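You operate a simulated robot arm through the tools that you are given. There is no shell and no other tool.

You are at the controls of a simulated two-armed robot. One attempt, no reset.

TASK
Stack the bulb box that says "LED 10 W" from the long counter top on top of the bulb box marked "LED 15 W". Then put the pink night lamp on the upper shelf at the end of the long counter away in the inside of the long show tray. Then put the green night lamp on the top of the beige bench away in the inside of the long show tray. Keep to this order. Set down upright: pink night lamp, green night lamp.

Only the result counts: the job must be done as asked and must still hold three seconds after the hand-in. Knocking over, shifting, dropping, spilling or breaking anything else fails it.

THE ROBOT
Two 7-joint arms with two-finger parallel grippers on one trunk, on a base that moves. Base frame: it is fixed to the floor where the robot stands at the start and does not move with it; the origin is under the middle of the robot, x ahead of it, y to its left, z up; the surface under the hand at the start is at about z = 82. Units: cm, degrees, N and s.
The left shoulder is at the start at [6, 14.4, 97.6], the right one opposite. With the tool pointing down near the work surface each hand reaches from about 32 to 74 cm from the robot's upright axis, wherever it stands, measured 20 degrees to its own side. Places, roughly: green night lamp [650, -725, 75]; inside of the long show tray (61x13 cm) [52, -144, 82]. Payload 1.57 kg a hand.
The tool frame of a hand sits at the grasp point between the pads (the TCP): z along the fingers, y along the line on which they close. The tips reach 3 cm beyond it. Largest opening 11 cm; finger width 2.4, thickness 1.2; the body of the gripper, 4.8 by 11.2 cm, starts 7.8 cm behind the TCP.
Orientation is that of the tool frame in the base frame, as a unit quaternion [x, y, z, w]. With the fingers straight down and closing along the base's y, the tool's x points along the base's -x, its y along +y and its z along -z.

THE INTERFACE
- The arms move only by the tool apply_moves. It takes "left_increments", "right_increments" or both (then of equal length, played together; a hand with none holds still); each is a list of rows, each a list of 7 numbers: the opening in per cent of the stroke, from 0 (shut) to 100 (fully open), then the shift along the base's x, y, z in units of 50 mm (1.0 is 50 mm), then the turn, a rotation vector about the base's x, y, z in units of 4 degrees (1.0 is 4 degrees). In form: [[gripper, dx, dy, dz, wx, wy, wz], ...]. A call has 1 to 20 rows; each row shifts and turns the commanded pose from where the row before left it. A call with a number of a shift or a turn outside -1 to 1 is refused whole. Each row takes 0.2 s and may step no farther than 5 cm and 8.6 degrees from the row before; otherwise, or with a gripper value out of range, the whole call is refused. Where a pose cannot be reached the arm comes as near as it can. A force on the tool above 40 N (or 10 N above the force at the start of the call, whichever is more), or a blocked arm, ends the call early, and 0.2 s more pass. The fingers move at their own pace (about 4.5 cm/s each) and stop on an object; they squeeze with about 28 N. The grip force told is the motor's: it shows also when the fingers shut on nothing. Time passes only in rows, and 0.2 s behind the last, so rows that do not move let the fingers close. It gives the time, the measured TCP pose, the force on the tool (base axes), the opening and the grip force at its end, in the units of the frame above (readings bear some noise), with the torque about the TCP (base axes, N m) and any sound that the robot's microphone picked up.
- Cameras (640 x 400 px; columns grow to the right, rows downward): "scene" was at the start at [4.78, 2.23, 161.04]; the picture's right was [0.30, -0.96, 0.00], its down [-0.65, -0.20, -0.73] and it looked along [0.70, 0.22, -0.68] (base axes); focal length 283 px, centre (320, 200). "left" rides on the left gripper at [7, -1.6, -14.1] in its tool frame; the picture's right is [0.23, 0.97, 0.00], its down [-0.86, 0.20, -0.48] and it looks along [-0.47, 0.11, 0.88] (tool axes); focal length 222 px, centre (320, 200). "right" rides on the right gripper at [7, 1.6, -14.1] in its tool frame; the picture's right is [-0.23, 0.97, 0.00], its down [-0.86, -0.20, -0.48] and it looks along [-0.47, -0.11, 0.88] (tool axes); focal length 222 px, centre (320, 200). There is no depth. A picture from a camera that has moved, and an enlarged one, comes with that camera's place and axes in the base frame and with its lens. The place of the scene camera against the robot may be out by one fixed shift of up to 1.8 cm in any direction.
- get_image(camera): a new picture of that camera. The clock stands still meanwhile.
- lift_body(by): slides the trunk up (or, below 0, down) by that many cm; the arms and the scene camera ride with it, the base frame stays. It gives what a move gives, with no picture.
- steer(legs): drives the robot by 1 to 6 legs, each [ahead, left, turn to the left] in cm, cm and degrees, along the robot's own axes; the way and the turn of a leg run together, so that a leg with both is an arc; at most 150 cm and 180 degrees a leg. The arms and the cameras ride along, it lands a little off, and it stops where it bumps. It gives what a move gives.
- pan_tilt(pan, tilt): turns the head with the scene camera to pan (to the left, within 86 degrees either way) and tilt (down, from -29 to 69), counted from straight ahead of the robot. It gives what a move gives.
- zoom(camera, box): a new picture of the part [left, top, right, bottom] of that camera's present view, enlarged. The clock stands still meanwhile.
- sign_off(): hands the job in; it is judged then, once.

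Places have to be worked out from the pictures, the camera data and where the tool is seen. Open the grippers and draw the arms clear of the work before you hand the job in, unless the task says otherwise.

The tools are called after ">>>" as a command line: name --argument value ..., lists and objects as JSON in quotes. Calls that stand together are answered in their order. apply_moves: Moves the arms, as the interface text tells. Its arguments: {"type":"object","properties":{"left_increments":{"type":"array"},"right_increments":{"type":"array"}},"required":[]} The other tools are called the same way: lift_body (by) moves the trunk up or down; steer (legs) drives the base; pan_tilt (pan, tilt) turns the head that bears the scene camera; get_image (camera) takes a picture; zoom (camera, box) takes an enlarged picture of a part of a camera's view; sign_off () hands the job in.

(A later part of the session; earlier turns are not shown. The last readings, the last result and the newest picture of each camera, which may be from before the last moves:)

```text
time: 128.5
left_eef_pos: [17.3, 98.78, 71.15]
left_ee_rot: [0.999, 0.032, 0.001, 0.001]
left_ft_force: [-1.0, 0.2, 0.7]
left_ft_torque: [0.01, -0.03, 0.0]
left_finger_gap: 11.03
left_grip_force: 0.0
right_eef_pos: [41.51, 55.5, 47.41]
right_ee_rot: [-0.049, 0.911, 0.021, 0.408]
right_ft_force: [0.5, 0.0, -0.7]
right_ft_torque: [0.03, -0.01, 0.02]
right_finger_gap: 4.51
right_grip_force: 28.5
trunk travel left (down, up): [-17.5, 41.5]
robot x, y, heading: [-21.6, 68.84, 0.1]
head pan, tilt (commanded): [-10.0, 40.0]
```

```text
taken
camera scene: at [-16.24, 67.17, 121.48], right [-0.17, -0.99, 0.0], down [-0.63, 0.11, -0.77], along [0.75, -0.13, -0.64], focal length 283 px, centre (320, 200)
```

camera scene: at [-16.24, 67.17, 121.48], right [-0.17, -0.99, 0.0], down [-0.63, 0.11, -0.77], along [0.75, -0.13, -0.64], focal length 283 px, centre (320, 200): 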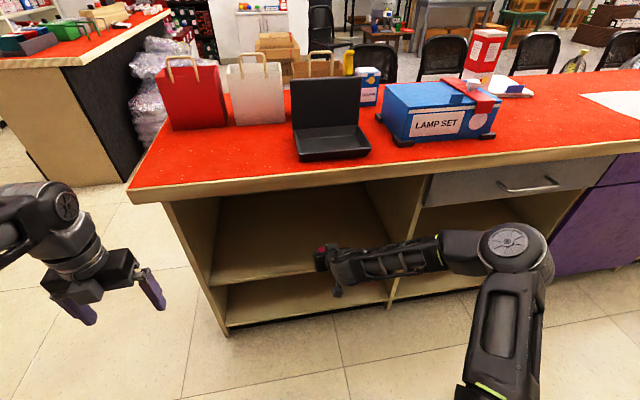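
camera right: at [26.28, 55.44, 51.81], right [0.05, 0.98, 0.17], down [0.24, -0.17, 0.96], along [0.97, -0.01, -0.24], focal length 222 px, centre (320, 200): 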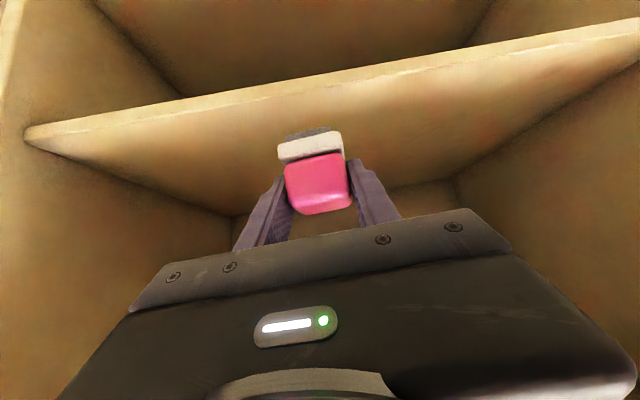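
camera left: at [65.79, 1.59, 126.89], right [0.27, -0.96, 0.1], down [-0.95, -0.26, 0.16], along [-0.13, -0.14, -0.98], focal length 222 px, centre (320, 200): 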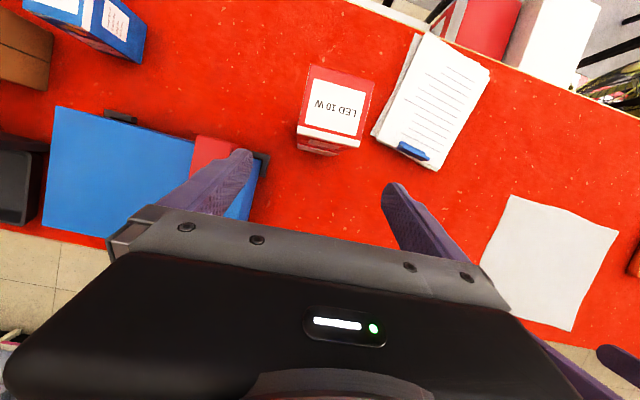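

The lamp is out in the open. I back the base 9 cm away, pull the hand in a little more, and raise the trunk 40 cm.

>>> steer --legs '[[-9, 0, 0]]'

>>> apply_moves --right_increments '[[0, -0.3, 0, 0.1, 0, 0, 0], [0, -0.3, 0, 0.1, 0, 0, 0], [0, 0, 0, 0, 0, 0, 0]]'

>>> lift_body --by 40

>>> get_image --camera "right"

```text
time: 129.6
left_eef_pos: [8.22, 98.8, 71.19]
left_ee_rot: [0.999, 0.034, 0.001, 0.0]
left_ft_force: [-0.9, 0.0, 0.4]
left_ft_torque: [0.02, 0.08, 0.02]
left_finger_gap: 11.02
left_grip_force: 0.1
right_eef_pos: [32.6, 55.53, 47.56]
right_ee_rot: [-0.049, 0.912, 0.021, 0.407]
right_ft_force: [-1.0, 0.5, -0.9]
right_ft_torque: [0.03, -0.01, 0.01]
right_finger_gap: 4.48
right_grip_force: 27.3
trunk travel left (down, up): [-17.5, 41.5]
robot x, y, heading: [-30.74, 68.52, 0.2]
head pan, tilt (commanded): [-10.0, 40.0]
```

```text
time: 130.4
left_eef_pos: [8.2, 98.81, 71.07]
left_ee_rot: [0.999, 0.033, 0.001, 0.001]
left_ft_force: [0.1, 0.0, -0.1]
left_ft_torque: [0.01, -0.01, -0.03]
left_finger_gap: 11.0
left_grip_force: 0.1
right_eef_pos: [29.61, 55.64, 48.69]
right_ee_rot: [-0.05, 0.912, 0.021, 0.406]
right_ft_force: [-0.2, 0.0, -0.7]
right_ft_torque: [0.01, 0.0, 0.0]
right_finger_gap: 4.49
right_grip_force: 28.1
trunk travel left (down, up): [-17.5, 41.5]
robot x, y, heading: [-30.37, 68.81, 0.0]
head pan, tilt (commanded): [-10.0, 40.0]
```

```text
time: 134.2
left_eef_pos: [8.16, 98.96, 111.19]
left_ee_rot: [0.999, 0.033, 0.001, 0.001]
left_ft_force: [0.2, 0.5, -0.8]
left_ft_torque: [-0.04, -0.03, -0.02]
left_finger_gap: 11.01
left_grip_force: 0.0
right_eef_pos: [29.58, 55.54, 88.47]
right_ee_rot: [-0.05, 0.912, 0.021, 0.406]
right_ft_force: [-0.8, 0.5, -0.8]
right_ft_torque: [-0.02, 0.02, 0.02]
right_finger_gap: 4.5
right_grip_force: 28.2
trunk travel left (down, up): [-57.5, 1.5]
robot x, y, heading: [-30.38, 68.88, 0.4]
head pan, tilt (commanded): [-10.0, 40.0]
```

```text
taken
camera right: at [14.35, 55.55, 92.84], right [0.05, 0.98, 0.17], down [0.24, -0.17, 0.96], along [0.97, 0.0, -0.24], focal length 222 px, centre (320, 200)
```

right: 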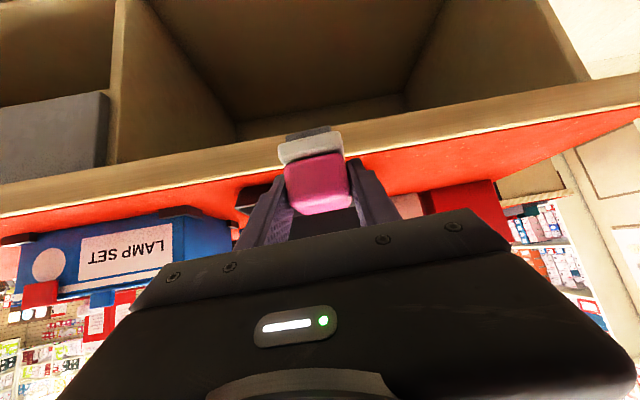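

The lamp is held well above the counter edge height. I drive right along the aisle toward the tray in two legs.

>>> steer --legs '[[0, -100, 0]]'

>>> pan_tilt --pan -55 --tilt 35

>>> get_image --camera "scene"

```text
time: 139.4
left_eef_pos: [8.47, -1.51, 111.13]
left_ee_rot: [1.0, 0.031, 0.001, 0.001]
left_ft_force: [-0.1, 0.5, -0.5]
left_ft_torque: [0.04, 0.02, -0.01]
left_finger_gap: 11.01
left_grip_force: 0.1
right_eef_pos: [29.7, -44.83, 88.67]
right_ee_rot: [-0.048, 0.912, 0.02, 0.406]
right_ft_force: [-0.1, 0.1, -0.4]
right_ft_torque: [-0.03, -0.02, -0.02]
right_finger_gap: 4.48
right_grip_force: 27.6
trunk travel left (down, up): [-57.5, 1.5]
robot x, y, heading: [-30.3, -31.63, 0.0]
head pan, tilt (commanded): [-10.0, 40.0]
```

```text
time: 140.5
left_eef_pos: [8.69, -1.51, 111.02]
left_ee_rot: [1.0, 0.031, 0.002, 0.001]
left_ft_force: [-0.4, 0.5, 0.5]
left_ft_torque: [-0.02, 0.02, -0.01]
left_finger_gap: 11.02
left_grip_force: 0.1
right_eef_pos: [29.66, -44.87, 88.49]
right_ee_rot: [-0.048, 0.912, 0.021, 0.406]
right_ft_force: [-0.1, 0.3, -0.6]
right_ft_torque: [-0.05, 0.01, -0.01]
right_finger_gap: 4.48
right_grip_force: 28.0
trunk travel left (down, up): [-57.5, 1.5]
robot x, y, heading: [-30.33, -31.74, 0.2]
head pan, tilt (commanded): [-55.0, 35.0]
```

```text
taken
camera scene: at [-28.38, -38.72, 162.24], right [-0.82, -0.57, 0.0], down [-0.33, 0.47, -0.82], along [0.47, -0.67, -0.57], focal length 283 px, centre (320, 200)
```

scene: 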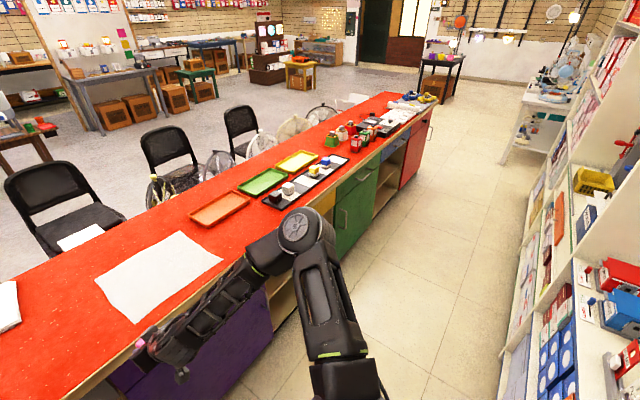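

The tray with its four lamps is ahead on the counter. I zoom to see its layout.

>>> zoom --camera "scene" --box '[250, 140, 370, 220]'

>>> steer --legs '[[0, -90, 0]]'

>>> pan_tilt --pan -15 --tilt 40

>>> get_image --camera "scene"

```text
5.00 times, centred on (310, 180) of scene
camera zoom: at [-28.38, -38.72, 162.24], right [-0.82, -0.57, 0.0], down [-0.33, 0.47, -0.82], along [0.47, -0.67, -0.57], focal length 1414 px, centre (370, 300)
```

zoom: 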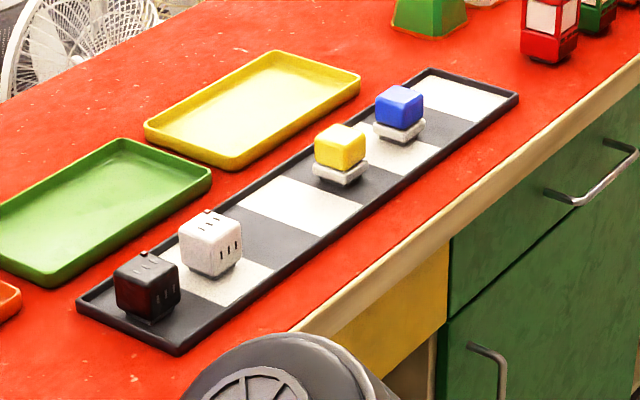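

```text
time: 145.2
left_eef_pos: [8.44, -90.32, 111.19]
left_ee_rot: [0.999, 0.032, 0.001, 0.001]
left_ft_force: [-0.1, 1.1, -0.4]
left_ft_torque: [0.03, -0.02, 0.03]
left_finger_gap: 10.99
left_grip_force: 0.1
right_eef_pos: [29.91, -133.52, 88.48]
right_ee_rot: [-0.05, 0.912, 0.021, 0.406]
right_ft_force: [-0.1, -0.4, -0.4]
right_ft_torque: [0.02, 0.02, -0.01]
right_finger_gap: 4.48
right_grip_force: 27.8
trunk travel left (down, up): [-57.5, 1.5]
robot x, y, heading: [-30.03, -120.37, 0.4]
head pan, tilt (commanded): [-55.0, 35.0]
```

```text
time: 146.3
left_eef_pos: [8.57, -90.34, 111.19]
left_ee_rot: [0.999, 0.034, 0.001, 0.001]
left_ft_force: [-0.5, -0.7, -0.1]
left_ft_torque: [-0.01, 0.02, -0.04]
left_finger_gap: 11.0
left_grip_force: 0.0
right_eef_pos: [30.0, -133.62, 88.58]
right_ee_rot: [-0.049, 0.912, 0.02, 0.406]
right_ft_force: [-1.3, 0.1, -0.7]
right_ft_torque: [0.0, -0.04, -0.02]
right_finger_gap: 4.51
right_grip_force: 28.2
trunk travel left (down, up): [-57.5, 1.5]
robot x, y, heading: [-30.16, -120.07, 0.4]
head pan, tilt (commanded): [-15.0, 40.0]
```

```text
taken
camera scene: at [-25.04, -122.72, 161.48], right [-0.26, -0.97, 0.0], down [-0.62, 0.16, -0.77], along [0.74, -0.2, -0.64], focal length 283 px, centre (320, 200)
```

scene: 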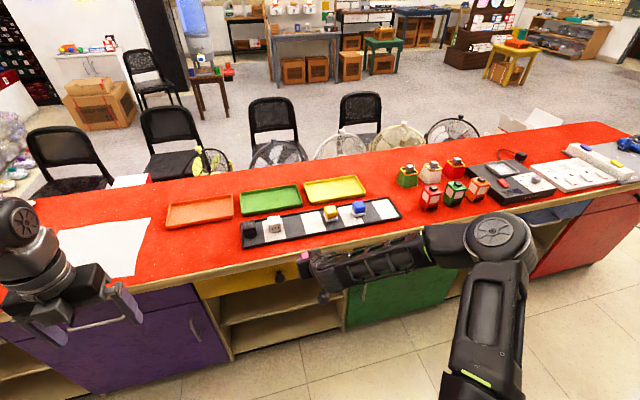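

I zoom on the tray from here to compute the cell positions and the free space.

>>> zoom --camera "scene" --box '[230, 180, 410, 260]'

>>> get_image --camera "right"

```text
3.56 times, centred on (320, 220) of scene
camera zoom: at [-25.04, -122.72, 161.48], right [-0.26, -0.97, 0.0], down [-0.62, 0.16, -0.77], along [0.74, -0.2, -0.64], focal length 1006 px, centre (320, 129)
```

zoom: 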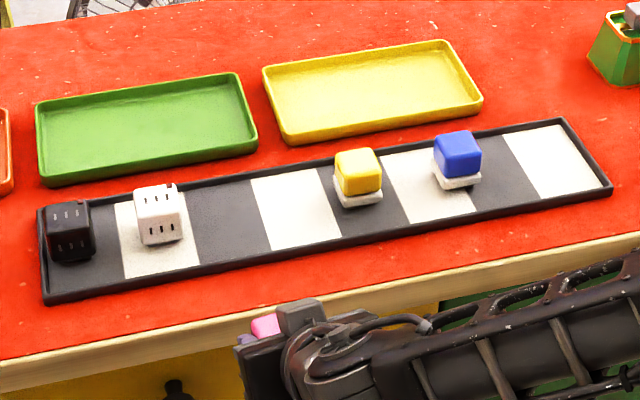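

```text
taken
camera right: at [14.71, -133.58, 92.85], right [0.05, 0.98, 0.17], down [0.24, -0.17, 0.96], along [0.97, 0.0, -0.24], focal length 222 px, centre (320, 200)
```

right: 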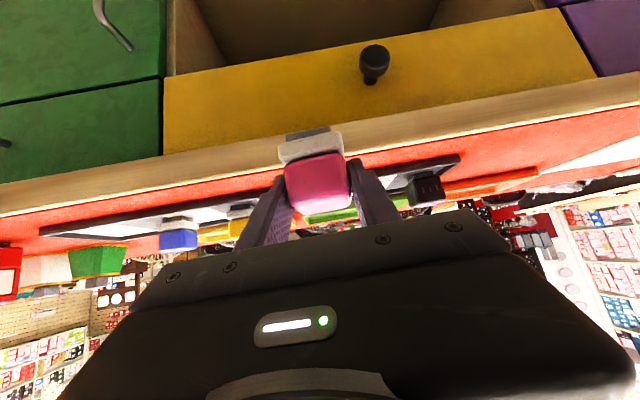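

Tray: x about 46 to 60, y about -113 to -176. There is a 17 cm free gap between the white cube and the yellow lamp centred near y = -136.5, so that is the pink lamp's spot. I raise the lamp and drive 14 cm ahead.

>>> apply_moves --right_increments '[[0, 0, 0, 0.4, 0, 0, 0], [0, 0, 0, 0.5, 0, 0, 0], [0, 0, 0, 0.5, 0, 0, 0], [0, 0, -0.1, 0.4, 0, 0, 0], [0, 0, -0.2, 0.2, 0, 0, 0], [0, 0, 0, 0, 0, 0, 0]]'

>>> steer --legs '[[14, 0, 0]]'

>>> get_image --camera "right"

>>> zoom --camera "scene" --box '[210, 180, 430, 320]'

```text
time: 147.7
left_eef_pos: [8.52, -90.3, 111.13]
left_ee_rot: [0.999, 0.033, 0.001, 0.001]
left_ft_force: [-0.3, -0.6, 0.1]
left_ft_torque: [0.02, -0.01, 0.01]
left_finger_gap: 11.01
left_grip_force: 0.0
right_eef_pos: [30.04, -134.98, 98.51]
right_ee_rot: [-0.05, 0.912, 0.021, 0.406]
right_ft_force: [0.7, 0.5, -0.9]
right_ft_torque: [-0.06, 0.01, 0.02]
right_finger_gap: 4.49
right_grip_force: 28.3
trunk travel left (down, up): [-57.5, 1.5]
robot x, y, heading: [-30.36, -120.34, 0.1]
head pan, tilt (commanded): [-15.0, 40.0]
```

```text
time: 149.0
left_eef_pos: [22.21, -90.18, 111.1]
left_ee_rot: [0.999, 0.034, 0.001, 0.001]
left_ft_force: [0.3, -0.2, -0.5]
left_ft_torque: [0.03, 0.02, -0.02]
left_finger_gap: 11.0
left_grip_force: 0.1
right_eef_pos: [43.68, -134.77, 98.49]
right_ee_rot: [-0.051, 0.912, 0.021, 0.406]
right_ft_force: [0.4, -0.2, -0.2]
right_ft_torque: [-0.01, 0.01, -0.02]
right_finger_gap: 4.49
right_grip_force: 28.6
trunk travel left (down, up): [-57.5, 1.5]
robot x, y, heading: [-16.59, -120.5, 0.2]
head pan, tilt (commanded): [-15.0, 40.0]
```

```text
taken
camera right: at [28.49, -134.89, 102.85], right [0.04, 0.98, 0.17], down [0.24, -0.17, 0.96], along [0.97, 0.0, -0.24], focal length 222 px, centre (320, 200)
```

right: 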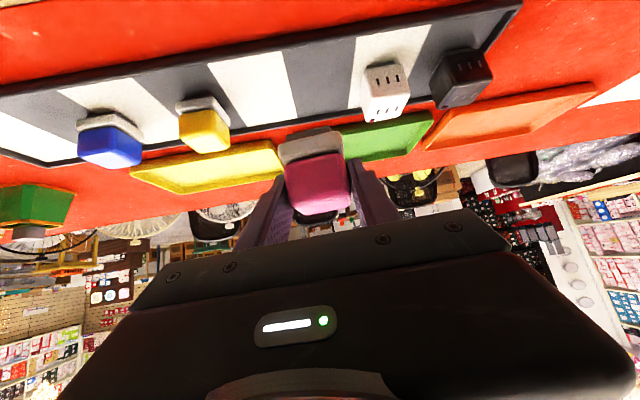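

```text
2.86 times, centred on (320, 250) of scene
camera zoom: at [-11.23, -122.63, 161.47], right [-0.25, -0.97, 0.0], down [-0.62, 0.16, -0.77], along [0.74, -0.19, -0.64], focal length 808 px, centre (320, 57)
```

zoom: 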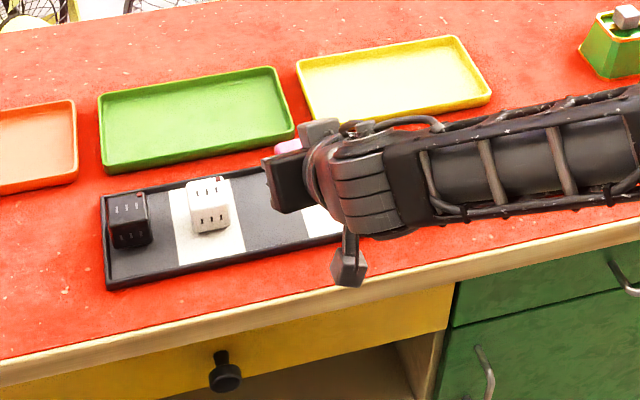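

The wrist view shows the free cells clearly. I zoom to compute the tray edges from this more reliable camera.

>>> zoom --camera "right" --box '[150, 0, 410, 162]'

```text
2.46 times, centred on (280, 81) of right
camera zoom: at [28.49, -134.89, 102.85], right [0.04, 0.98, 0.17], down [0.24, -0.17, 0.96], along [0.97, 0.0, -0.24], focal length 547 px, centre (418, 493)
```

zoom: 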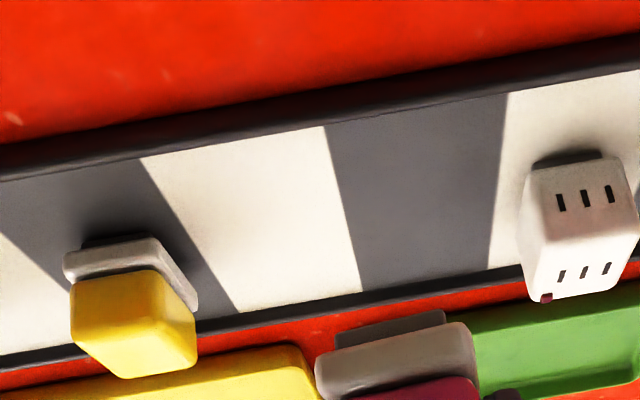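

Cell geometry from the wrist camera: tray inner x 46.3 to 57.6, free gap y from -127.7 to -144.5. I move the lamp above (52, -136.2).

>>> apply_moves --right_increments '[[0, 0.3, -0.06, 0, 0, 0, 0], [0, 0.4, -0.07, -0.1, 0, 0, 0], [0, 0.4, -0.07, -0.2, 0, 0, 0], [0, 0.3, -0.06, -0.3, 0, 0, 0], [0, 0.14, 0, -0.3, 0, 0, 0], [0, 0, 0, -0.3, 0, 0, 0], [0, 0, 0, 0, 0, 0, 0]]'

>>> get_image --camera "right"

>>> zoom --camera "scene" --box '[210, 180, 430, 320]'

```text
time: 150.6
left_eef_pos: [22.15, -90.14, 111.07]
left_ee_rot: [0.999, 0.035, 0.001, 0.001]
left_ft_force: [-0.1, -0.2, 0.4]
left_ft_torque: [0.01, 0.01, -0.01]
left_finger_gap: 10.96
left_grip_force: 0.0
right_eef_pos: [51.4, -136.05, 92.46]
right_ee_rot: [-0.051, 0.912, 0.022, 0.407]
right_ft_force: [0.1, 0.0, -0.6]
right_ft_torque: [0.03, -0.01, 0.01]
right_finger_gap: 4.48
right_grip_force: 27.8
trunk travel left (down, up): [-57.5, 1.5]
robot x, y, heading: [-16.53, -119.85, 0.4]
head pan, tilt (commanded): [-15.0, 40.0]
```

```text
taken
camera right: at [36.11, -136.15, 96.86], right [0.04, 0.98, 0.17], down [0.24, -0.17, 0.96], along [0.97, 0.0, -0.24], focal length 222 px, centre (320, 200)
```

right: 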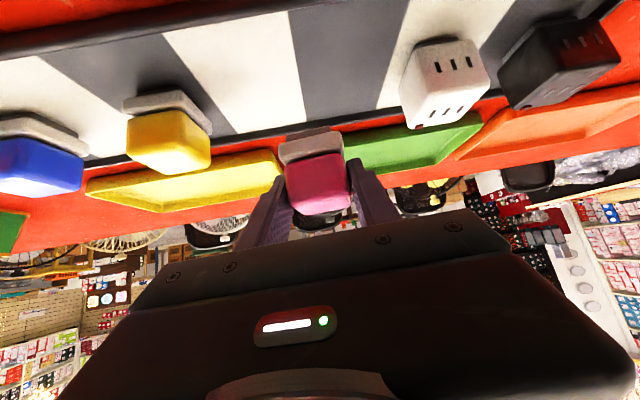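

```text
2.86 times, centred on (320, 250) of scene
camera zoom: at [-11.45, -122.61, 161.48], right [-0.25, -0.97, 0.0], down [-0.62, 0.16, -0.77], along [0.74, -0.19, -0.64], focal length 808 px, centre (320, 57)
```

zoom: 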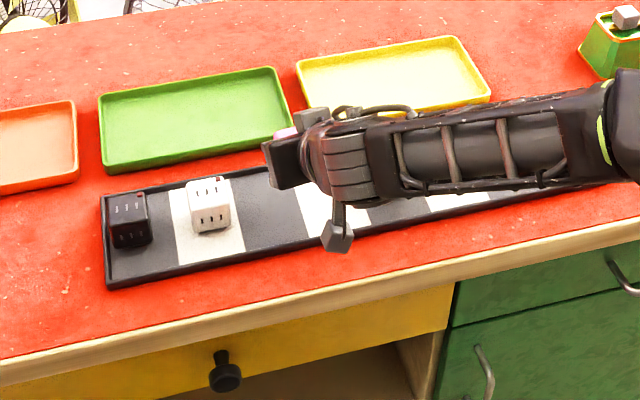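

The lamp is centred over the gap. I lower it gradually.

>>> apply_moves --right_increments '[[0, 0, 0, -0.15, 0, 0, 0], [0, 0, 0, -0.2, 0, 0, 0], [0, 0, 0, -0.2, 0, 0, 0], [0, 0, 0, -0.15, 0, 0, 0], [0, 0, 0, 0, 0, 0, 0]]'

>>> zoom --camera "right" --box '[160, 60, 480, 240]'

```text
time: 151.8
left_eef_pos: [22.07, -90.01, 111.13]
left_ee_rot: [0.999, 0.035, 0.001, 0.001]
left_ft_force: [-0.2, 0.1, 0.1]
left_ft_torque: [0.03, -0.02, 0.0]
left_finger_gap: 11.0
left_grip_force: 0.0
right_eef_pos: [51.33, -136.1, 89.12]
right_ee_rot: [-0.05, 0.912, 0.021, 0.406]
right_ft_force: [0.1, -0.3, -0.1]
right_ft_torque: [-0.02, -0.01, -0.03]
right_finger_gap: 4.5
right_grip_force: 28.3
trunk travel left (down, up): [-57.5, 1.5]
robot x, y, heading: [-16.52, -120.18, 0.2]
head pan, tilt (commanded): [-15.0, 40.0]
```

```text
2.00 times, centred on (320, 150) of right
camera zoom: at [36.09, -136.23, 93.36], right [0.04, 0.98, 0.17], down [0.24, -0.17, 0.96], along [0.97, 0.0, -0.24], focal length 444 px, centre (320, 300)
```

zoom: 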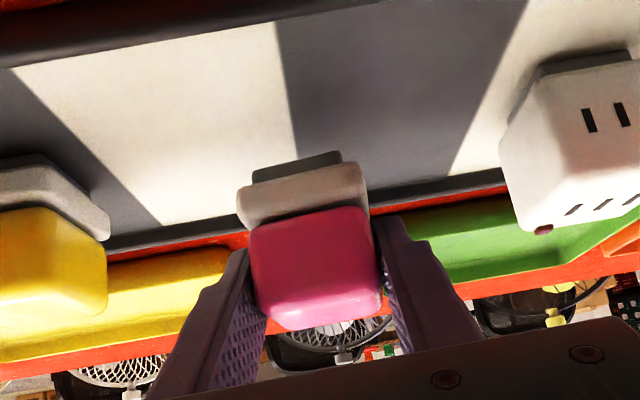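

The foot is close to the tray floor. I lower in small steps until contact.

>>> apply_moves --right_increments '[[0, 0, 0, -0.08, 0, 0, 0], [0, 0, 0, -0.08, 0, 0, 0], [0, 0, 0, -0.06, 0, 0, 0], [0, 0, 0, 0, 0, 0, 0]]'

>>> apply_moves --right_increments '[[0, 0, 0, -0.04, 0, 0, 0], [0, 0, 0, -0.03, 0, 0, 0], [0, 0, 0, 0, 0, 0, 0]]'

>>> zoom --camera "right" --box '[160, 60, 480, 240]'

```text
time: 152.8
left_eef_pos: [22.11, -90.04, 111.22]
left_ee_rot: [0.999, 0.035, 0.0, 0.001]
left_ft_force: [0.1, 0.4, -0.3]
left_ft_torque: [0.0, 0.01, 0.0]
left_finger_gap: 10.98
left_grip_force: 0.1
right_eef_pos: [51.32, -136.21, 87.95]
right_ee_rot: [-0.051, 0.912, 0.021, 0.406]
right_ft_force: [0.2, -0.2, -0.7]
right_ft_torque: [-0.03, 0.03, 0.01]
right_finger_gap: 4.49
right_grip_force: 27.6
trunk travel left (down, up): [-57.5, 1.5]
robot x, y, heading: [-16.45, -120.34, 0.3]
head pan, tilt (commanded): [-15.0, 40.0]
```

```text
time: 153.6
left_eef_pos: [22.07, -90.26, 111.06]
left_ee_rot: [0.999, 0.035, 0.001, 0.001]
left_ft_force: [-0.5, -0.2, 0.5]
left_ft_torque: [0.02, 0.02, -0.02]
left_finger_gap: 10.99
left_grip_force: 0.1
right_eef_pos: [51.36, -136.15, 87.58]
right_ee_rot: [-0.05, 0.912, 0.021, 0.407]
right_ft_force: [0.2, 0.1, -1.3]
right_ft_torque: [0.02, 0.01, 0.03]
right_finger_gap: 4.51
right_grip_force: 28.0
trunk travel left (down, up): [-57.5, 1.5]
robot x, y, heading: [-16.53, -120.12, 0.0]
head pan, tilt (commanded): [-15.0, 40.0]
```

```text
2.00 times, centred on (320, 150) of right
camera zoom: at [36.06, -136.19, 91.9], right [0.04, 0.98, 0.17], down [0.24, -0.17, 0.96], along [0.97, 0.0, -0.24], focal length 444 px, centre (320, 300)
```

zoom: 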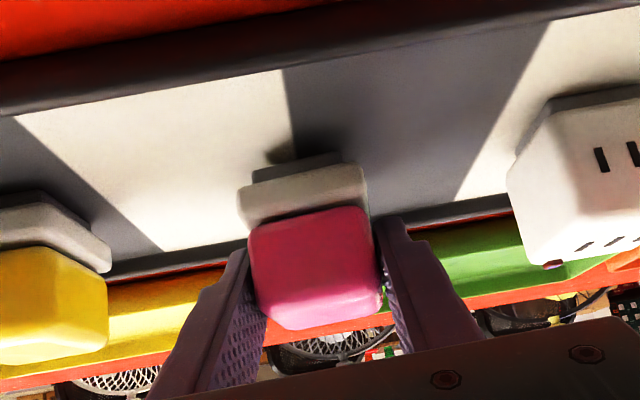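

The contact shadow is closing in. I continue in 1.5 mm steps.

>>> apply_moves --right_increments '[[0, 0, 0, -0.03, 0, 0, 0], [0, 0, 0, -0.03, 0, 0, 0], [0, 0, 0, 0, 0, 0, 0]]'

>>> apply_moves --right_increments '[[0, 0, 0, -0.03, 0, 0, 0], [0, 0, 0, -0.02, 0, 0, 0], [0, 0, 0, 0, 0, 0, 0]]'

>>> zoom --camera "right" --box '[240, 80, 400, 200]'

```text
time: 154.4
left_eef_pos: [22.17, -90.2, 111.14]
left_ee_rot: [0.999, 0.035, 0.0, 0.001]
left_ft_force: [-0.3, -0.7, 0.3]
left_ft_torque: [0.0, -0.03, -0.01]
left_finger_gap: 11.0
left_grip_force: 0.0
right_eef_pos: [51.3, -135.91, 87.29]
right_ee_rot: [-0.05, 0.912, 0.021, 0.407]
right_ft_force: [1.1, 0.8, -0.9]
right_ft_torque: [0.01, 0.0, 0.02]
right_finger_gap: 4.48
right_grip_force: 28.2
trunk travel left (down, up): [-57.5, 1.5]
robot x, y, heading: [-16.51, -120.3, 0.5]
head pan, tilt (commanded): [-15.0, 40.0]
```

```text
time: 155.2
left_eef_pos: [22.24, -90.17, 111.16]
left_ee_rot: [0.999, 0.034, 0.001, 0.0]
left_ft_force: [0.4, -0.3, 0.6]
left_ft_torque: [-0.01, 0.0, 0.01]
left_finger_gap: 11.02
left_grip_force: 0.2
right_eef_pos: [51.27, -136.03, 87.11]
right_ee_rot: [-0.051, 0.912, 0.022, 0.407]
right_ft_force: [-0.4, -0.2, 2.7]
right_ft_torque: [0.08, 0.04, 0.04]
right_finger_gap: 4.49
right_grip_force: 28.3
trunk travel left (down, up): [-57.5, 1.5]
robot x, y, heading: [-16.32, -120.27, 0.4]
head pan, tilt (commanded): [-15.0, 40.0]
```

```text
3.33 times, centred on (320, 140) of right
camera zoom: at [36.03, -136.15, 91.43], right [0.04, 0.98, 0.17], down [0.24, -0.17, 0.96], along [0.97, 0.0, -0.24], focal length 740 px, centre (320, 400)
```

zoom: 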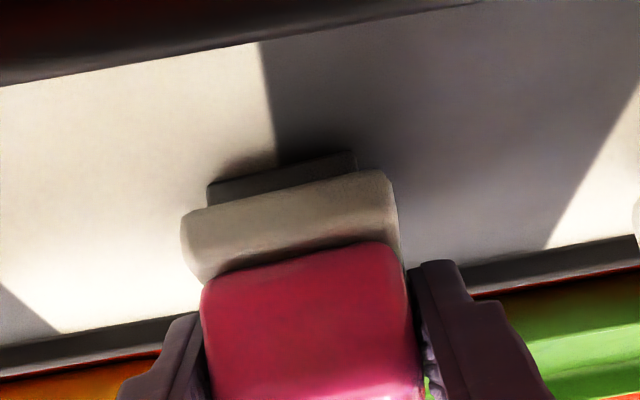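

Contact: the vertical force changed by about +3.5 N. I settle a hair more and open the fingers slowly.

>>> apply_moves --right_increments '[[0, 0, 0, -0.01, 0, 0, 0], [42, 0, 0, 0, 0, 0, 0], [46, 0, 0, 0, 0, 0, 0], [52, 0, 0, 0, 0, 0, 0], [60, 0, 0, 0, 0, 0, 0], [70, 0, 0, 0, 0, 0, 0], [80, 0, 0, 0, 0, 0, 0], [80, 0, 0, 0, 0, 0, 0]]'

>>> get_image --camera "right"

```text
time: 157.0
left_eef_pos: [22.16, -90.13, 111.13]
left_ee_rot: [0.999, 0.035, 0.001, 0.001]
left_ft_force: [1.2, -0.1, 0.8]
left_ft_torque: [0.0, -0.06, -0.02]
left_finger_gap: 10.99
left_grip_force: 0.1
right_eef_pos: [51.26, -136.11, 87.01]
right_ee_rot: [-0.051, 0.912, 0.021, 0.406]
right_ft_force: [-0.6, -0.2, -0.1]
right_ft_torque: [0.03, 0.0, -0.01]
right_finger_gap: 8.8
right_grip_force: 0.0
trunk travel left (down, up): [-57.5, 1.5]
robot x, y, heading: [-16.58, -120.17, 0.5]
head pan, tilt (commanded): [-15.0, 40.0]
```

```text
taken
camera right: at [36.02, -136.13, 91.36], right [0.04, 0.98, 0.17], down [0.24, -0.17, 0.96], along [0.97, 0.0, -0.24], focal length 222 px, centre (320, 200)
```

right: 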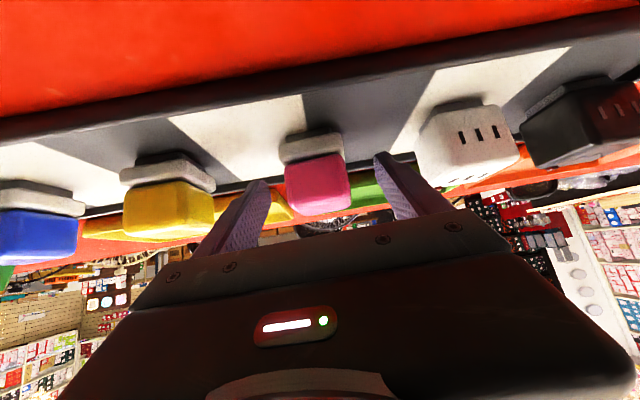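

The pink lamp stands upright in the tray. I retreat the hand along its axis.

>>> apply_moves --right_increments '[[80, -0.22, -0.024, 0.2, 0, 0, 0], [80, -0.44, -0.048, 0.4, 0, 0, 0], [80, -0.44, -0.048, 0.4, 0, 0, 0], [80, -0.44, -0.048, 0.4, 0, 0, 0], [80, -0.3, -0.03, 0.4, 0, 0, 0], [80, 0, 0, 0, 0, 0, 0]]'

>>> get_image --camera "right"

>>> zoom --camera "scene" --box '[210, 180, 430, 320]'

```text
time: 158.4
left_eef_pos: [22.14, -90.11, 111.09]
left_ee_rot: [0.999, 0.035, 0.001, 0.002]
left_ft_force: [0.8, -0.4, -0.1]
left_ft_torque: [0.01, 0.02, 0.03]
left_finger_gap: 10.99
left_grip_force: 0.1
right_eef_pos: [42.27, -137.15, 95.92]
right_ee_rot: [-0.051, 0.912, 0.022, 0.406]
right_ft_force: [0.6, 0.3, -0.6]
right_ft_torque: [0.04, 0.03, 0.02]
right_finger_gap: 8.82
right_grip_force: 0.0
trunk travel left (down, up): [-57.5, 1.5]
robot x, y, heading: [-16.37, -120.2, 0.4]
head pan, tilt (commanded): [-15.0, 40.0]
```

```text
taken
camera right: at [26.94, -137.23, 100.28], right [0.04, 0.98, 0.17], down [0.24, -0.17, 0.96], along [0.97, 0.0, -0.24], focal length 222 px, centre (320, 200)
```

right: 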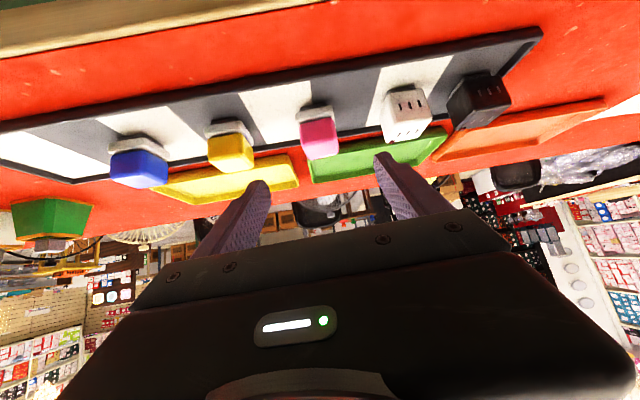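

```text
2.86 times, centred on (320, 250) of scene
camera zoom: at [-11.4, -122.65, 161.48], right [-0.25, -0.97, 0.0], down [-0.62, 0.16, -0.77], along [0.74, -0.19, -0.64], focal length 808 px, centre (320, 57)
```

zoom: 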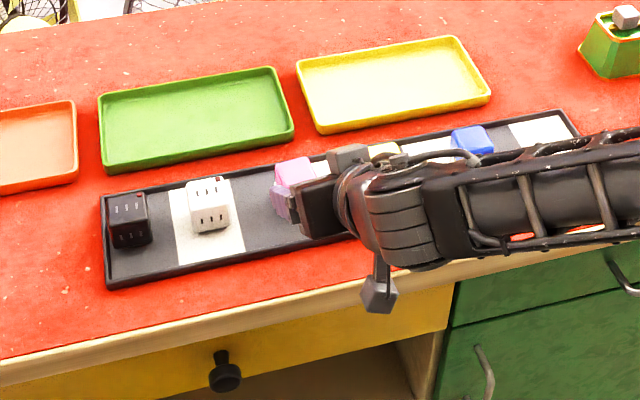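

The pink lamp is placed. Next is the green lamp on the beige bench far across the shop; I back off the counter and look down the aisle to plan the route.

>>> steer --legs '[[-14, 0, 0]]'

>>> pan_tilt --pan -80 --tilt 20

>>> get_image --camera "scene"

>>> pan_tilt --pan -40 --tilt 15

>>> get_image --camera "scene"

```text
time: 159.7
left_eef_pos: [7.94, -90.22, 111.21]
left_ee_rot: [0.999, 0.035, 0.001, 0.001]
left_ft_force: [-0.8, -0.4, -0.1]
left_ft_torque: [0.03, -0.03, -0.02]
left_finger_gap: 11.0
left_grip_force: 0.0
right_eef_pos: [28.02, -137.17, 96.0]
right_ee_rot: [-0.051, 0.912, 0.021, 0.406]
right_ft_force: [-0.2, -0.1, 0.8]
right_ft_torque: [0.0, -0.02, -0.01]
right_finger_gap: 8.81
right_grip_force: 0.1
trunk travel left (down, up): [-57.5, 1.5]
robot x, y, heading: [-30.03, -120.54, 0.4]
head pan, tilt (commanded): [-15.0, 40.0]
```

```text
time: 161.1
left_eef_pos: [8.03, -90.27, 111.07]
left_ee_rot: [0.999, 0.035, 0.001, 0.001]
left_ft_force: [-1.4, -0.1, 0.2]
left_ft_torque: [-0.04, 0.0, -0.01]
left_finger_gap: 11.01
left_grip_force: 0.0
right_eef_pos: [28.19, -137.13, 95.98]
right_ee_rot: [-0.052, 0.912, 0.022, 0.406]
right_ft_force: [-0.5, 1.3, -0.4]
right_ft_torque: [-0.02, -0.01, -0.01]
right_finger_gap: 8.78
right_grip_force: 0.0
trunk travel left (down, up): [-57.5, 1.5]
robot x, y, heading: [-30.42, -120.41, 0.4]
head pan, tilt (commanded): [-80.0, 20.0]
```

```text
taken
camera scene: at [-31.97, -129.74, 164.62], right [-0.98, -0.18, 0.0], down [-0.06, 0.34, -0.94], along [0.17, -0.92, -0.34], focal length 283 px, centre (320, 200)
```

scene: 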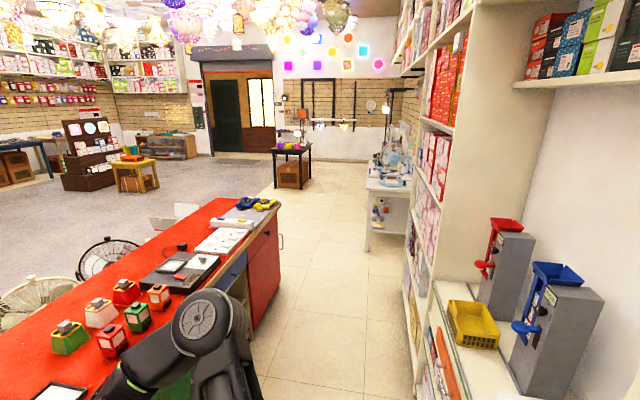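

```text
time: 162.2
left_eef_pos: [8.15, -90.21, 111.17]
left_ee_rot: [0.999, 0.035, 0.001, 0.0]
left_ft_force: [0.7, 0.1, -0.4]
left_ft_torque: [0.03, 0.01, 0.0]
left_finger_gap: 11.0
left_grip_force: 0.1
right_eef_pos: [28.13, -137.2, 95.91]
right_ee_rot: [-0.051, 0.912, 0.021, 0.407]
right_ft_force: [-0.3, 0.2, 0.1]
right_ft_torque: [0.0, 0.0, -0.02]
right_finger_gap: 8.8
right_grip_force: 0.1
trunk travel left (down, up): [-57.5, 1.5]
robot x, y, heading: [-30.48, -120.52, 0.4]
head pan, tilt (commanded): [-40.0, 15.0]
```

```text
taken
camera scene: at [-26.47, -126.54, 165.44], right [-0.64, -0.77, 0.0], down [-0.2, 0.17, -0.97], along [0.74, -0.62, -0.26], focal length 283 px, centre (320, 200)
```

scene: 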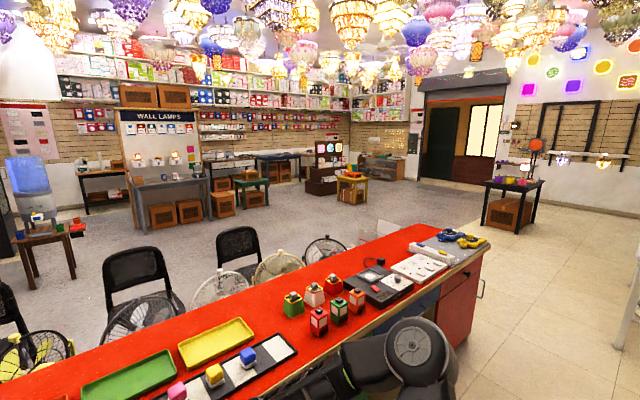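

The aisle is clear to the counter end at y about -345, but a white table juts into it near (-33, -420). I raise the right hand so it clears the counter-end items, then drive sideways along the aisle.

>>> apply_moves --right_increments '[[60, -0.2, 0, 0.6, 0, 0, 0], [40, -0.2, 0, 0.6, 0, 0, 0], [20, -0.2, 0, 0.6, 0, 0, 0], [20, -0.2, 0, 0.6, 0, 0, 0], [20, 0, 0, 0, 0, 0, 0]]'

>>> steer --legs '[[4, -100, 0], [4, -95, 0]]'

>>> pan_tilt --pan -60 --tilt 25

>>> get_image --camera "scene"

```text
time: 163.4
left_eef_pos: [8.14, -90.23, 111.13]
left_ee_rot: [0.999, 0.035, 0.001, 0.002]
left_ft_force: [0.1, -0.3, -0.3]
left_ft_torque: [0.03, 0.0, 0.0]
left_finger_gap: 11.02
left_grip_force: 0.1
right_eef_pos: [24.28, -137.19, 107.98]
right_ee_rot: [-0.05, 0.912, 0.021, 0.406]
right_ft_force: [0.7, -0.2, 0.7]
right_ft_torque: [-0.02, -0.01, 0.02]
right_finger_gap: 2.2
right_grip_force: 0.1
trunk travel left (down, up): [-57.5, 1.5]
robot x, y, heading: [-30.87, -120.2, 0.5]
head pan, tilt (commanded): [-40.0, 15.0]
```

```text
time: 173.2
left_eef_pos: [17.72, -285.99, 111.18]
left_ee_rot: [0.999, 0.037, 0.0, 0.0]
left_ft_force: [0.3, -0.6, -0.7]
left_ft_torque: [0.04, 0.03, 0.0]
left_finger_gap: 11.0
left_grip_force: 0.0
right_eef_pos: [33.96, -333.01, 108.04]
right_ee_rot: [-0.052, 0.912, 0.023, 0.406]
right_ft_force: [-0.5, -0.6, -0.3]
right_ft_torque: [-0.01, -0.04, 0.03]
right_finger_gap: 2.21
right_grip_force: 0.1
trunk travel left (down, up): [-57.5, 1.5]
robot x, y, heading: [-20.66, -316.2, 0.5]
head pan, tilt (commanded): [-40.0, 15.0]
```

```text
time: 174.0
left_eef_pos: [17.8, -286.07, 111.17]
left_ee_rot: [0.999, 0.037, 0.002, 0.001]
left_ft_force: [0.3, -0.1, -0.9]
left_ft_torque: [-0.01, 0.04, -0.03]
left_finger_gap: 11.02
left_grip_force: 0.0
right_eef_pos: [34.0, -332.95, 108.05]
right_ee_rot: [-0.053, 0.912, 0.023, 0.405]
right_ft_force: [0.6, -0.5, -0.4]
right_ft_torque: [-0.01, 0.05, 0.0]
right_finger_gap: 2.21
right_grip_force: 0.0
trunk travel left (down, up): [-57.5, 1.5]
robot x, y, heading: [-20.75, -316.08, 0.4]
head pan, tilt (commanded): [-60.0, 25.0]
```

```text
taken
camera scene: at [-19.15, -324.43, 163.82], right [-0.86, -0.51, 0.0], down [-0.22, 0.36, -0.91], along [0.46, -0.78, -0.42], focal length 283 px, centre (320, 200)
```

scene: 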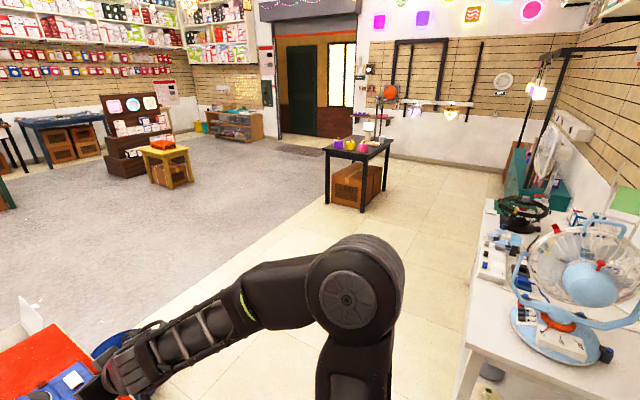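

The white table's edge is at x about -29.5 and the counter end at y about -340. I weave between them and out onto the shop floor.

>>> steer --legs '[[33, -76, 0], [50, -60, 0], [140, -40, 0]]'

>>> pan_tilt --pan -35 --tilt 22

>>> get_image --camera "scene"

>>> pan_tilt --pan 10 --tilt 22

>>> get_image --camera "scene"

```text
time: 189.0
left_eef_pos: [239.85, -460.65, 111.08]
left_ee_rot: [0.999, 0.043, 0.002, 0.001]
left_ft_force: [0.1, 0.0, -0.3]
left_ft_torque: [0.03, 0.01, -0.01]
left_finger_gap: 11.0
left_grip_force: 0.2
right_eef_pos: [256.53, -507.39, 107.98]
right_ee_rot: [-0.058, 0.912, 0.025, 0.406]
right_ft_force: [-1.2, 0.1, -0.4]
right_ft_torque: [-0.01, -0.02, -0.02]
right_finger_gap: 2.19
right_grip_force: 0.0
trunk travel left (down, up): [-57.5, 1.5]
robot x, y, heading: [201.54, -491.62, 1.2]
head pan, tilt (commanded): [-60.0, 25.0]
```

```text
time: 189.9
left_eef_pos: [239.8, -460.71, 111.09]
left_ee_rot: [0.999, 0.042, 0.001, 0.001]
left_ft_force: [0.2, 0.6, 0.1]
left_ft_torque: [0.0, 0.01, 0.01]
left_finger_gap: 10.98
left_grip_force: 0.1
right_eef_pos: [256.39, -507.41, 108.06]
right_ee_rot: [-0.058, 0.912, 0.025, 0.406]
right_ft_force: [-0.7, 0.1, 0.2]
right_ft_torque: [-0.02, 0.01, -0.03]
right_finger_gap: 2.21
right_grip_force: 0.1
trunk travel left (down, up): [-57.5, 1.5]
robot x, y, heading: [201.65, -491.43, 1.3]
head pan, tilt (commanded): [-35.0, 22.0]
```

```text
taken
camera scene: at [206.22, -496.83, 164.3], right [-0.56, -0.83, 0.0], down [-0.31, 0.21, -0.93], along [0.77, -0.51, -0.37], focal length 283 px, centre (320, 200)
```

scene: 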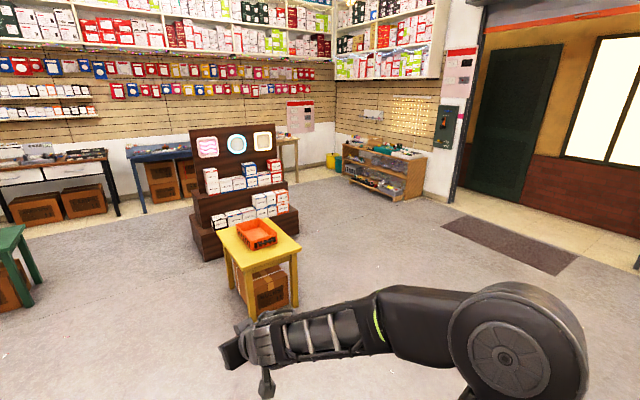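

```text
time: 191.0
left_eef_pos: [239.81, -460.74, 111.24]
left_ee_rot: [0.999, 0.043, 0.001, 0.001]
left_ft_force: [0.7, 0.3, 0.4]
left_ft_torque: [0.02, 0.0, 0.01]
left_finger_gap: 11.0
left_grip_force: 0.1
right_eef_pos: [256.58, -507.32, 108.05]
right_ee_rot: [-0.058, 0.912, 0.025, 0.406]
right_ft_force: [0.6, -0.3, 1.0]
right_ft_torque: [-0.04, 0.0, 0.01]
right_finger_gap: 2.17
right_grip_force: 0.0
trunk travel left (down, up): [-57.5, 1.5]
robot x, y, heading: [201.74, -491.45, 1.5]
head pan, tilt (commanded): [10.0, 22.0]
```

```text
taken
camera scene: at [207.6, -489.86, 164.3], right [0.2, -0.98, 0.0], down [-0.37, -0.07, -0.93], along [0.91, 0.18, -0.37], focal length 283 px, centre (320, 200)
```

scene: 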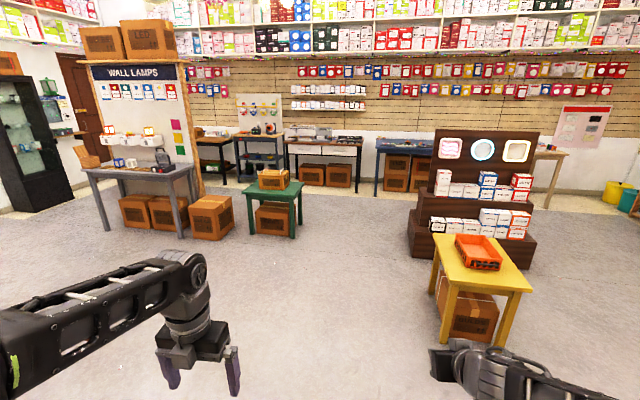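

The layout is clear: the display stand spans x 466 to 535 and y -534 to -640, the yellow table sits near (395, -570), and the beige bench stands beyond at x about 641 to 690. I go around the right of the yellow table.

>>> steer --legs '[[46, -100, 0], [46, -100, -1.4]]'

>>> pan_tilt --pan -5 --tilt 18

>>> get_image --camera "scene"

```text
time: 202.0
left_eef_pos: [337.21, -662.27, 111.05]
left_ee_rot: [1.0, 0.025, 0.001, 0.0]
left_ft_force: [0.5, -0.2, 0.5]
left_ft_torque: [0.0, -0.02, 0.01]
left_finger_gap: 11.02
left_grip_force: 0.1
right_eef_pos: [352.05, -709.67, 108.05]
right_ee_rot: [-0.041, 0.913, 0.017, 0.406]
right_ft_force: [0.5, -0.1, -0.1]
right_ft_torque: [0.0, 0.03, 0.03]
right_finger_gap: 2.22
right_grip_force: 0.0
trunk travel left (down, up): [-57.5, 1.5]
robot x, y, heading: [297.9, -691.64, -1.0]
head pan, tilt (commanded): [10.0, 22.0]
```

```text
time: 202.8
left_eef_pos: [336.99, -662.29, 111.1]
left_ee_rot: [1.0, 0.024, 0.001, 0.001]
left_ft_force: [-0.8, 0.2, 0.3]
left_ft_torque: [-0.01, -0.01, 0.0]
left_finger_gap: 10.99
left_grip_force: 0.1
right_eef_pos: [352.02, -709.61, 107.91]
right_ee_rot: [-0.041, 0.912, 0.017, 0.407]
right_ft_force: [0.7, 0.2, 0.3]
right_ft_torque: [0.02, 0.03, -0.01]
right_finger_gap: 2.21
right_grip_force: 0.2
trunk travel left (down, up): [-57.5, 1.5]
robot x, y, heading: [298.07, -691.66, -0.9]
head pan, tilt (commanded): [-5.0, 18.0]
```

```text
taken
camera scene: at [303.91, -692.72, 164.95], right [-0.1, -0.99, 0.0], down [-0.31, 0.03, -0.95], along [0.95, -0.1, -0.31], focal length 283 px, centre (320, 200)
```

scene: 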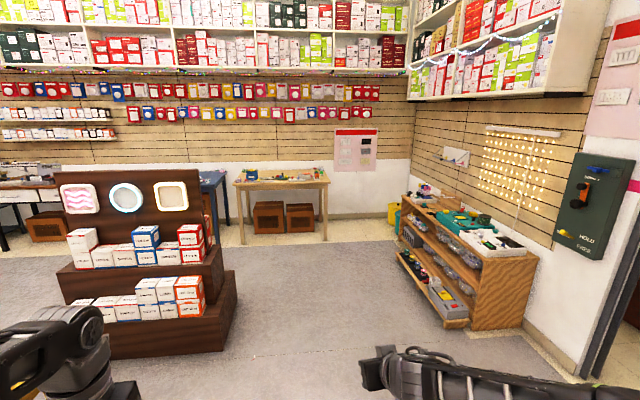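

The beige bench is now in view ahead. I zoom in to find the green night lamp on it.

>>> zoom --camera "scene" --box '[225, 155, 340, 245]'

>>> zoom --camera "scene" --box '[235, 160, 335, 195]'

```text
4.44 times, centred on (282, 200) of scene
camera zoom: at [303.91, -692.72, 164.95], right [-0.1, -0.99, 0.0], down [-0.31, 0.03, -0.95], along [0.95, -0.1, -0.31], focal length 1257 px, centre (487, 200)
```

zoom: 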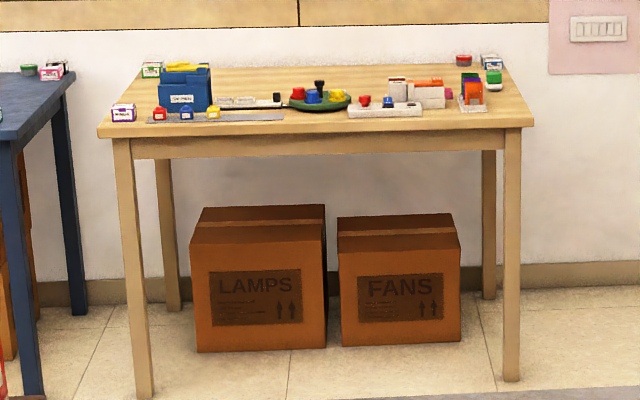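

```text
6.40 times, centred on (285, 178) of scene
camera zoom: at [303.91, -692.72, 164.95], right [-0.1, -0.99, 0.0], down [-0.31, 0.03, -0.95], along [0.95, -0.1, -0.31], focal length 1810 px, centre (544, 344)
```

zoom: 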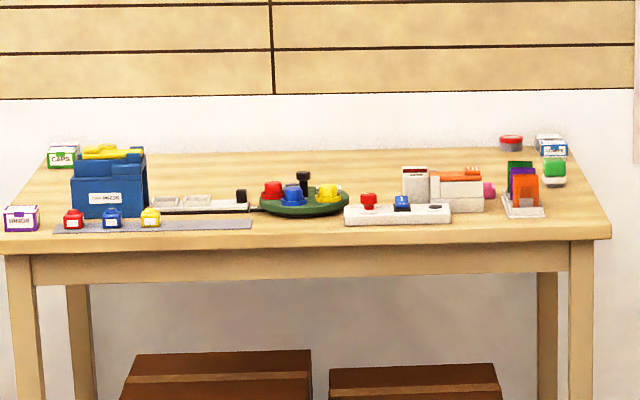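

The green lamp is at the right rear of the bench, near (676, -734), with a card holder in front-left of it and small boxes behind. I drive closer, keeping clear of the stand.

>>> steer --legs '[[142, -23, 0.5], [118, -5, 0.5]]'

>>> pan_tilt --pan -8 --tilt 38

>>> get_image --camera "scene"

>>> get_image --camera "right"

```text
time: 215.3
left_eef_pos: [591.67, -691.66, 111.13]
left_ee_rot: [1.0, 0.03, 0.001, 0.001]
left_ft_force: [-0.8, -0.1, -0.1]
left_ft_torque: [0.0, -0.02, -0.02]
left_finger_gap: 11.0
left_grip_force: 0.0
right_eef_pos: [607.13, -738.9, 107.91]
right_ee_rot: [-0.046, 0.913, 0.018, 0.406]
right_ft_force: [-0.1, 0.0, 0.3]
right_ft_torque: [0.01, 0.0, -0.03]
right_finger_gap: 2.18
right_grip_force: 0.0
trunk travel left (down, up): [-57.5, 1.5]
robot x, y, heading: [552.58, -721.3, -0.6]
head pan, tilt (commanded): [-5.0, 18.0]
```

```text
time: 216.1
left_eef_pos: [591.7, -691.67, 111.12]
left_ee_rot: [1.0, 0.03, 0.001, 0.0]
left_ft_force: [0.9, 0.0, 0.5]
left_ft_torque: [0.0, 0.0, 0.0]
left_finger_gap: 10.99
left_grip_force: 0.0
right_eef_pos: [607.14, -738.82, 107.98]
right_ee_rot: [-0.046, 0.912, 0.019, 0.407]
right_ft_force: [0.0, 0.4, 0.2]
right_ft_torque: [0.0, 0.0, 0.05]
right_finger_gap: 2.18
right_grip_force: 0.1
trunk travel left (down, up): [-57.5, 1.5]
robot x, y, heading: [552.77, -721.48, -0.2]
head pan, tilt (commanded): [-8.0, 38.0]
```

```text
taken
camera scene: at [558.1, -722.79, 161.79], right [-0.14, -0.99, 0.0], down [-0.61, 0.09, -0.79], along [0.78, -0.11, -0.62], focal length 283 px, centre (320, 200)
```

scene: 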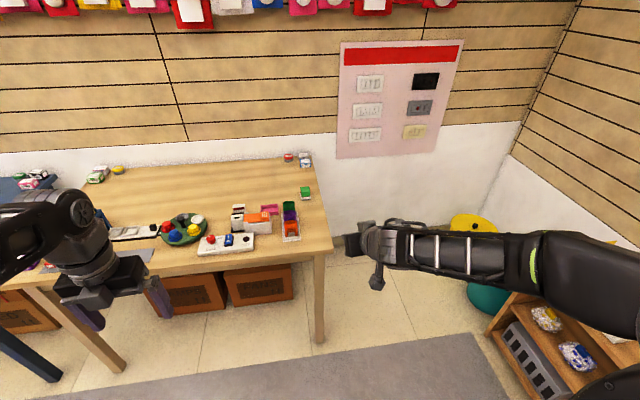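

```text
taken
camera right: at [591.9, -738.73, 112.33], right [0.05, 0.98, 0.17], down [0.23, -0.18, 0.96], along [0.97, -0.01, -0.24], focal length 222 px, centre (320, 200)
```

right: 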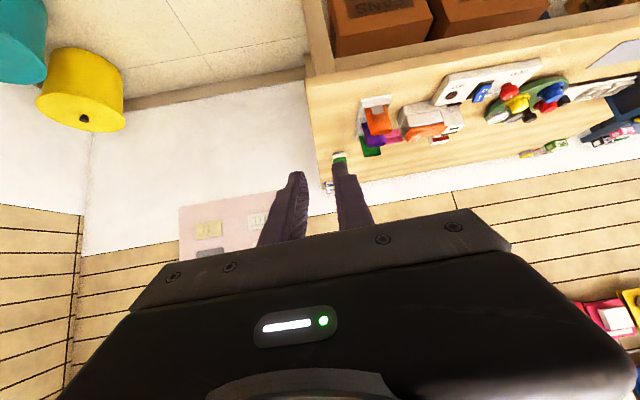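

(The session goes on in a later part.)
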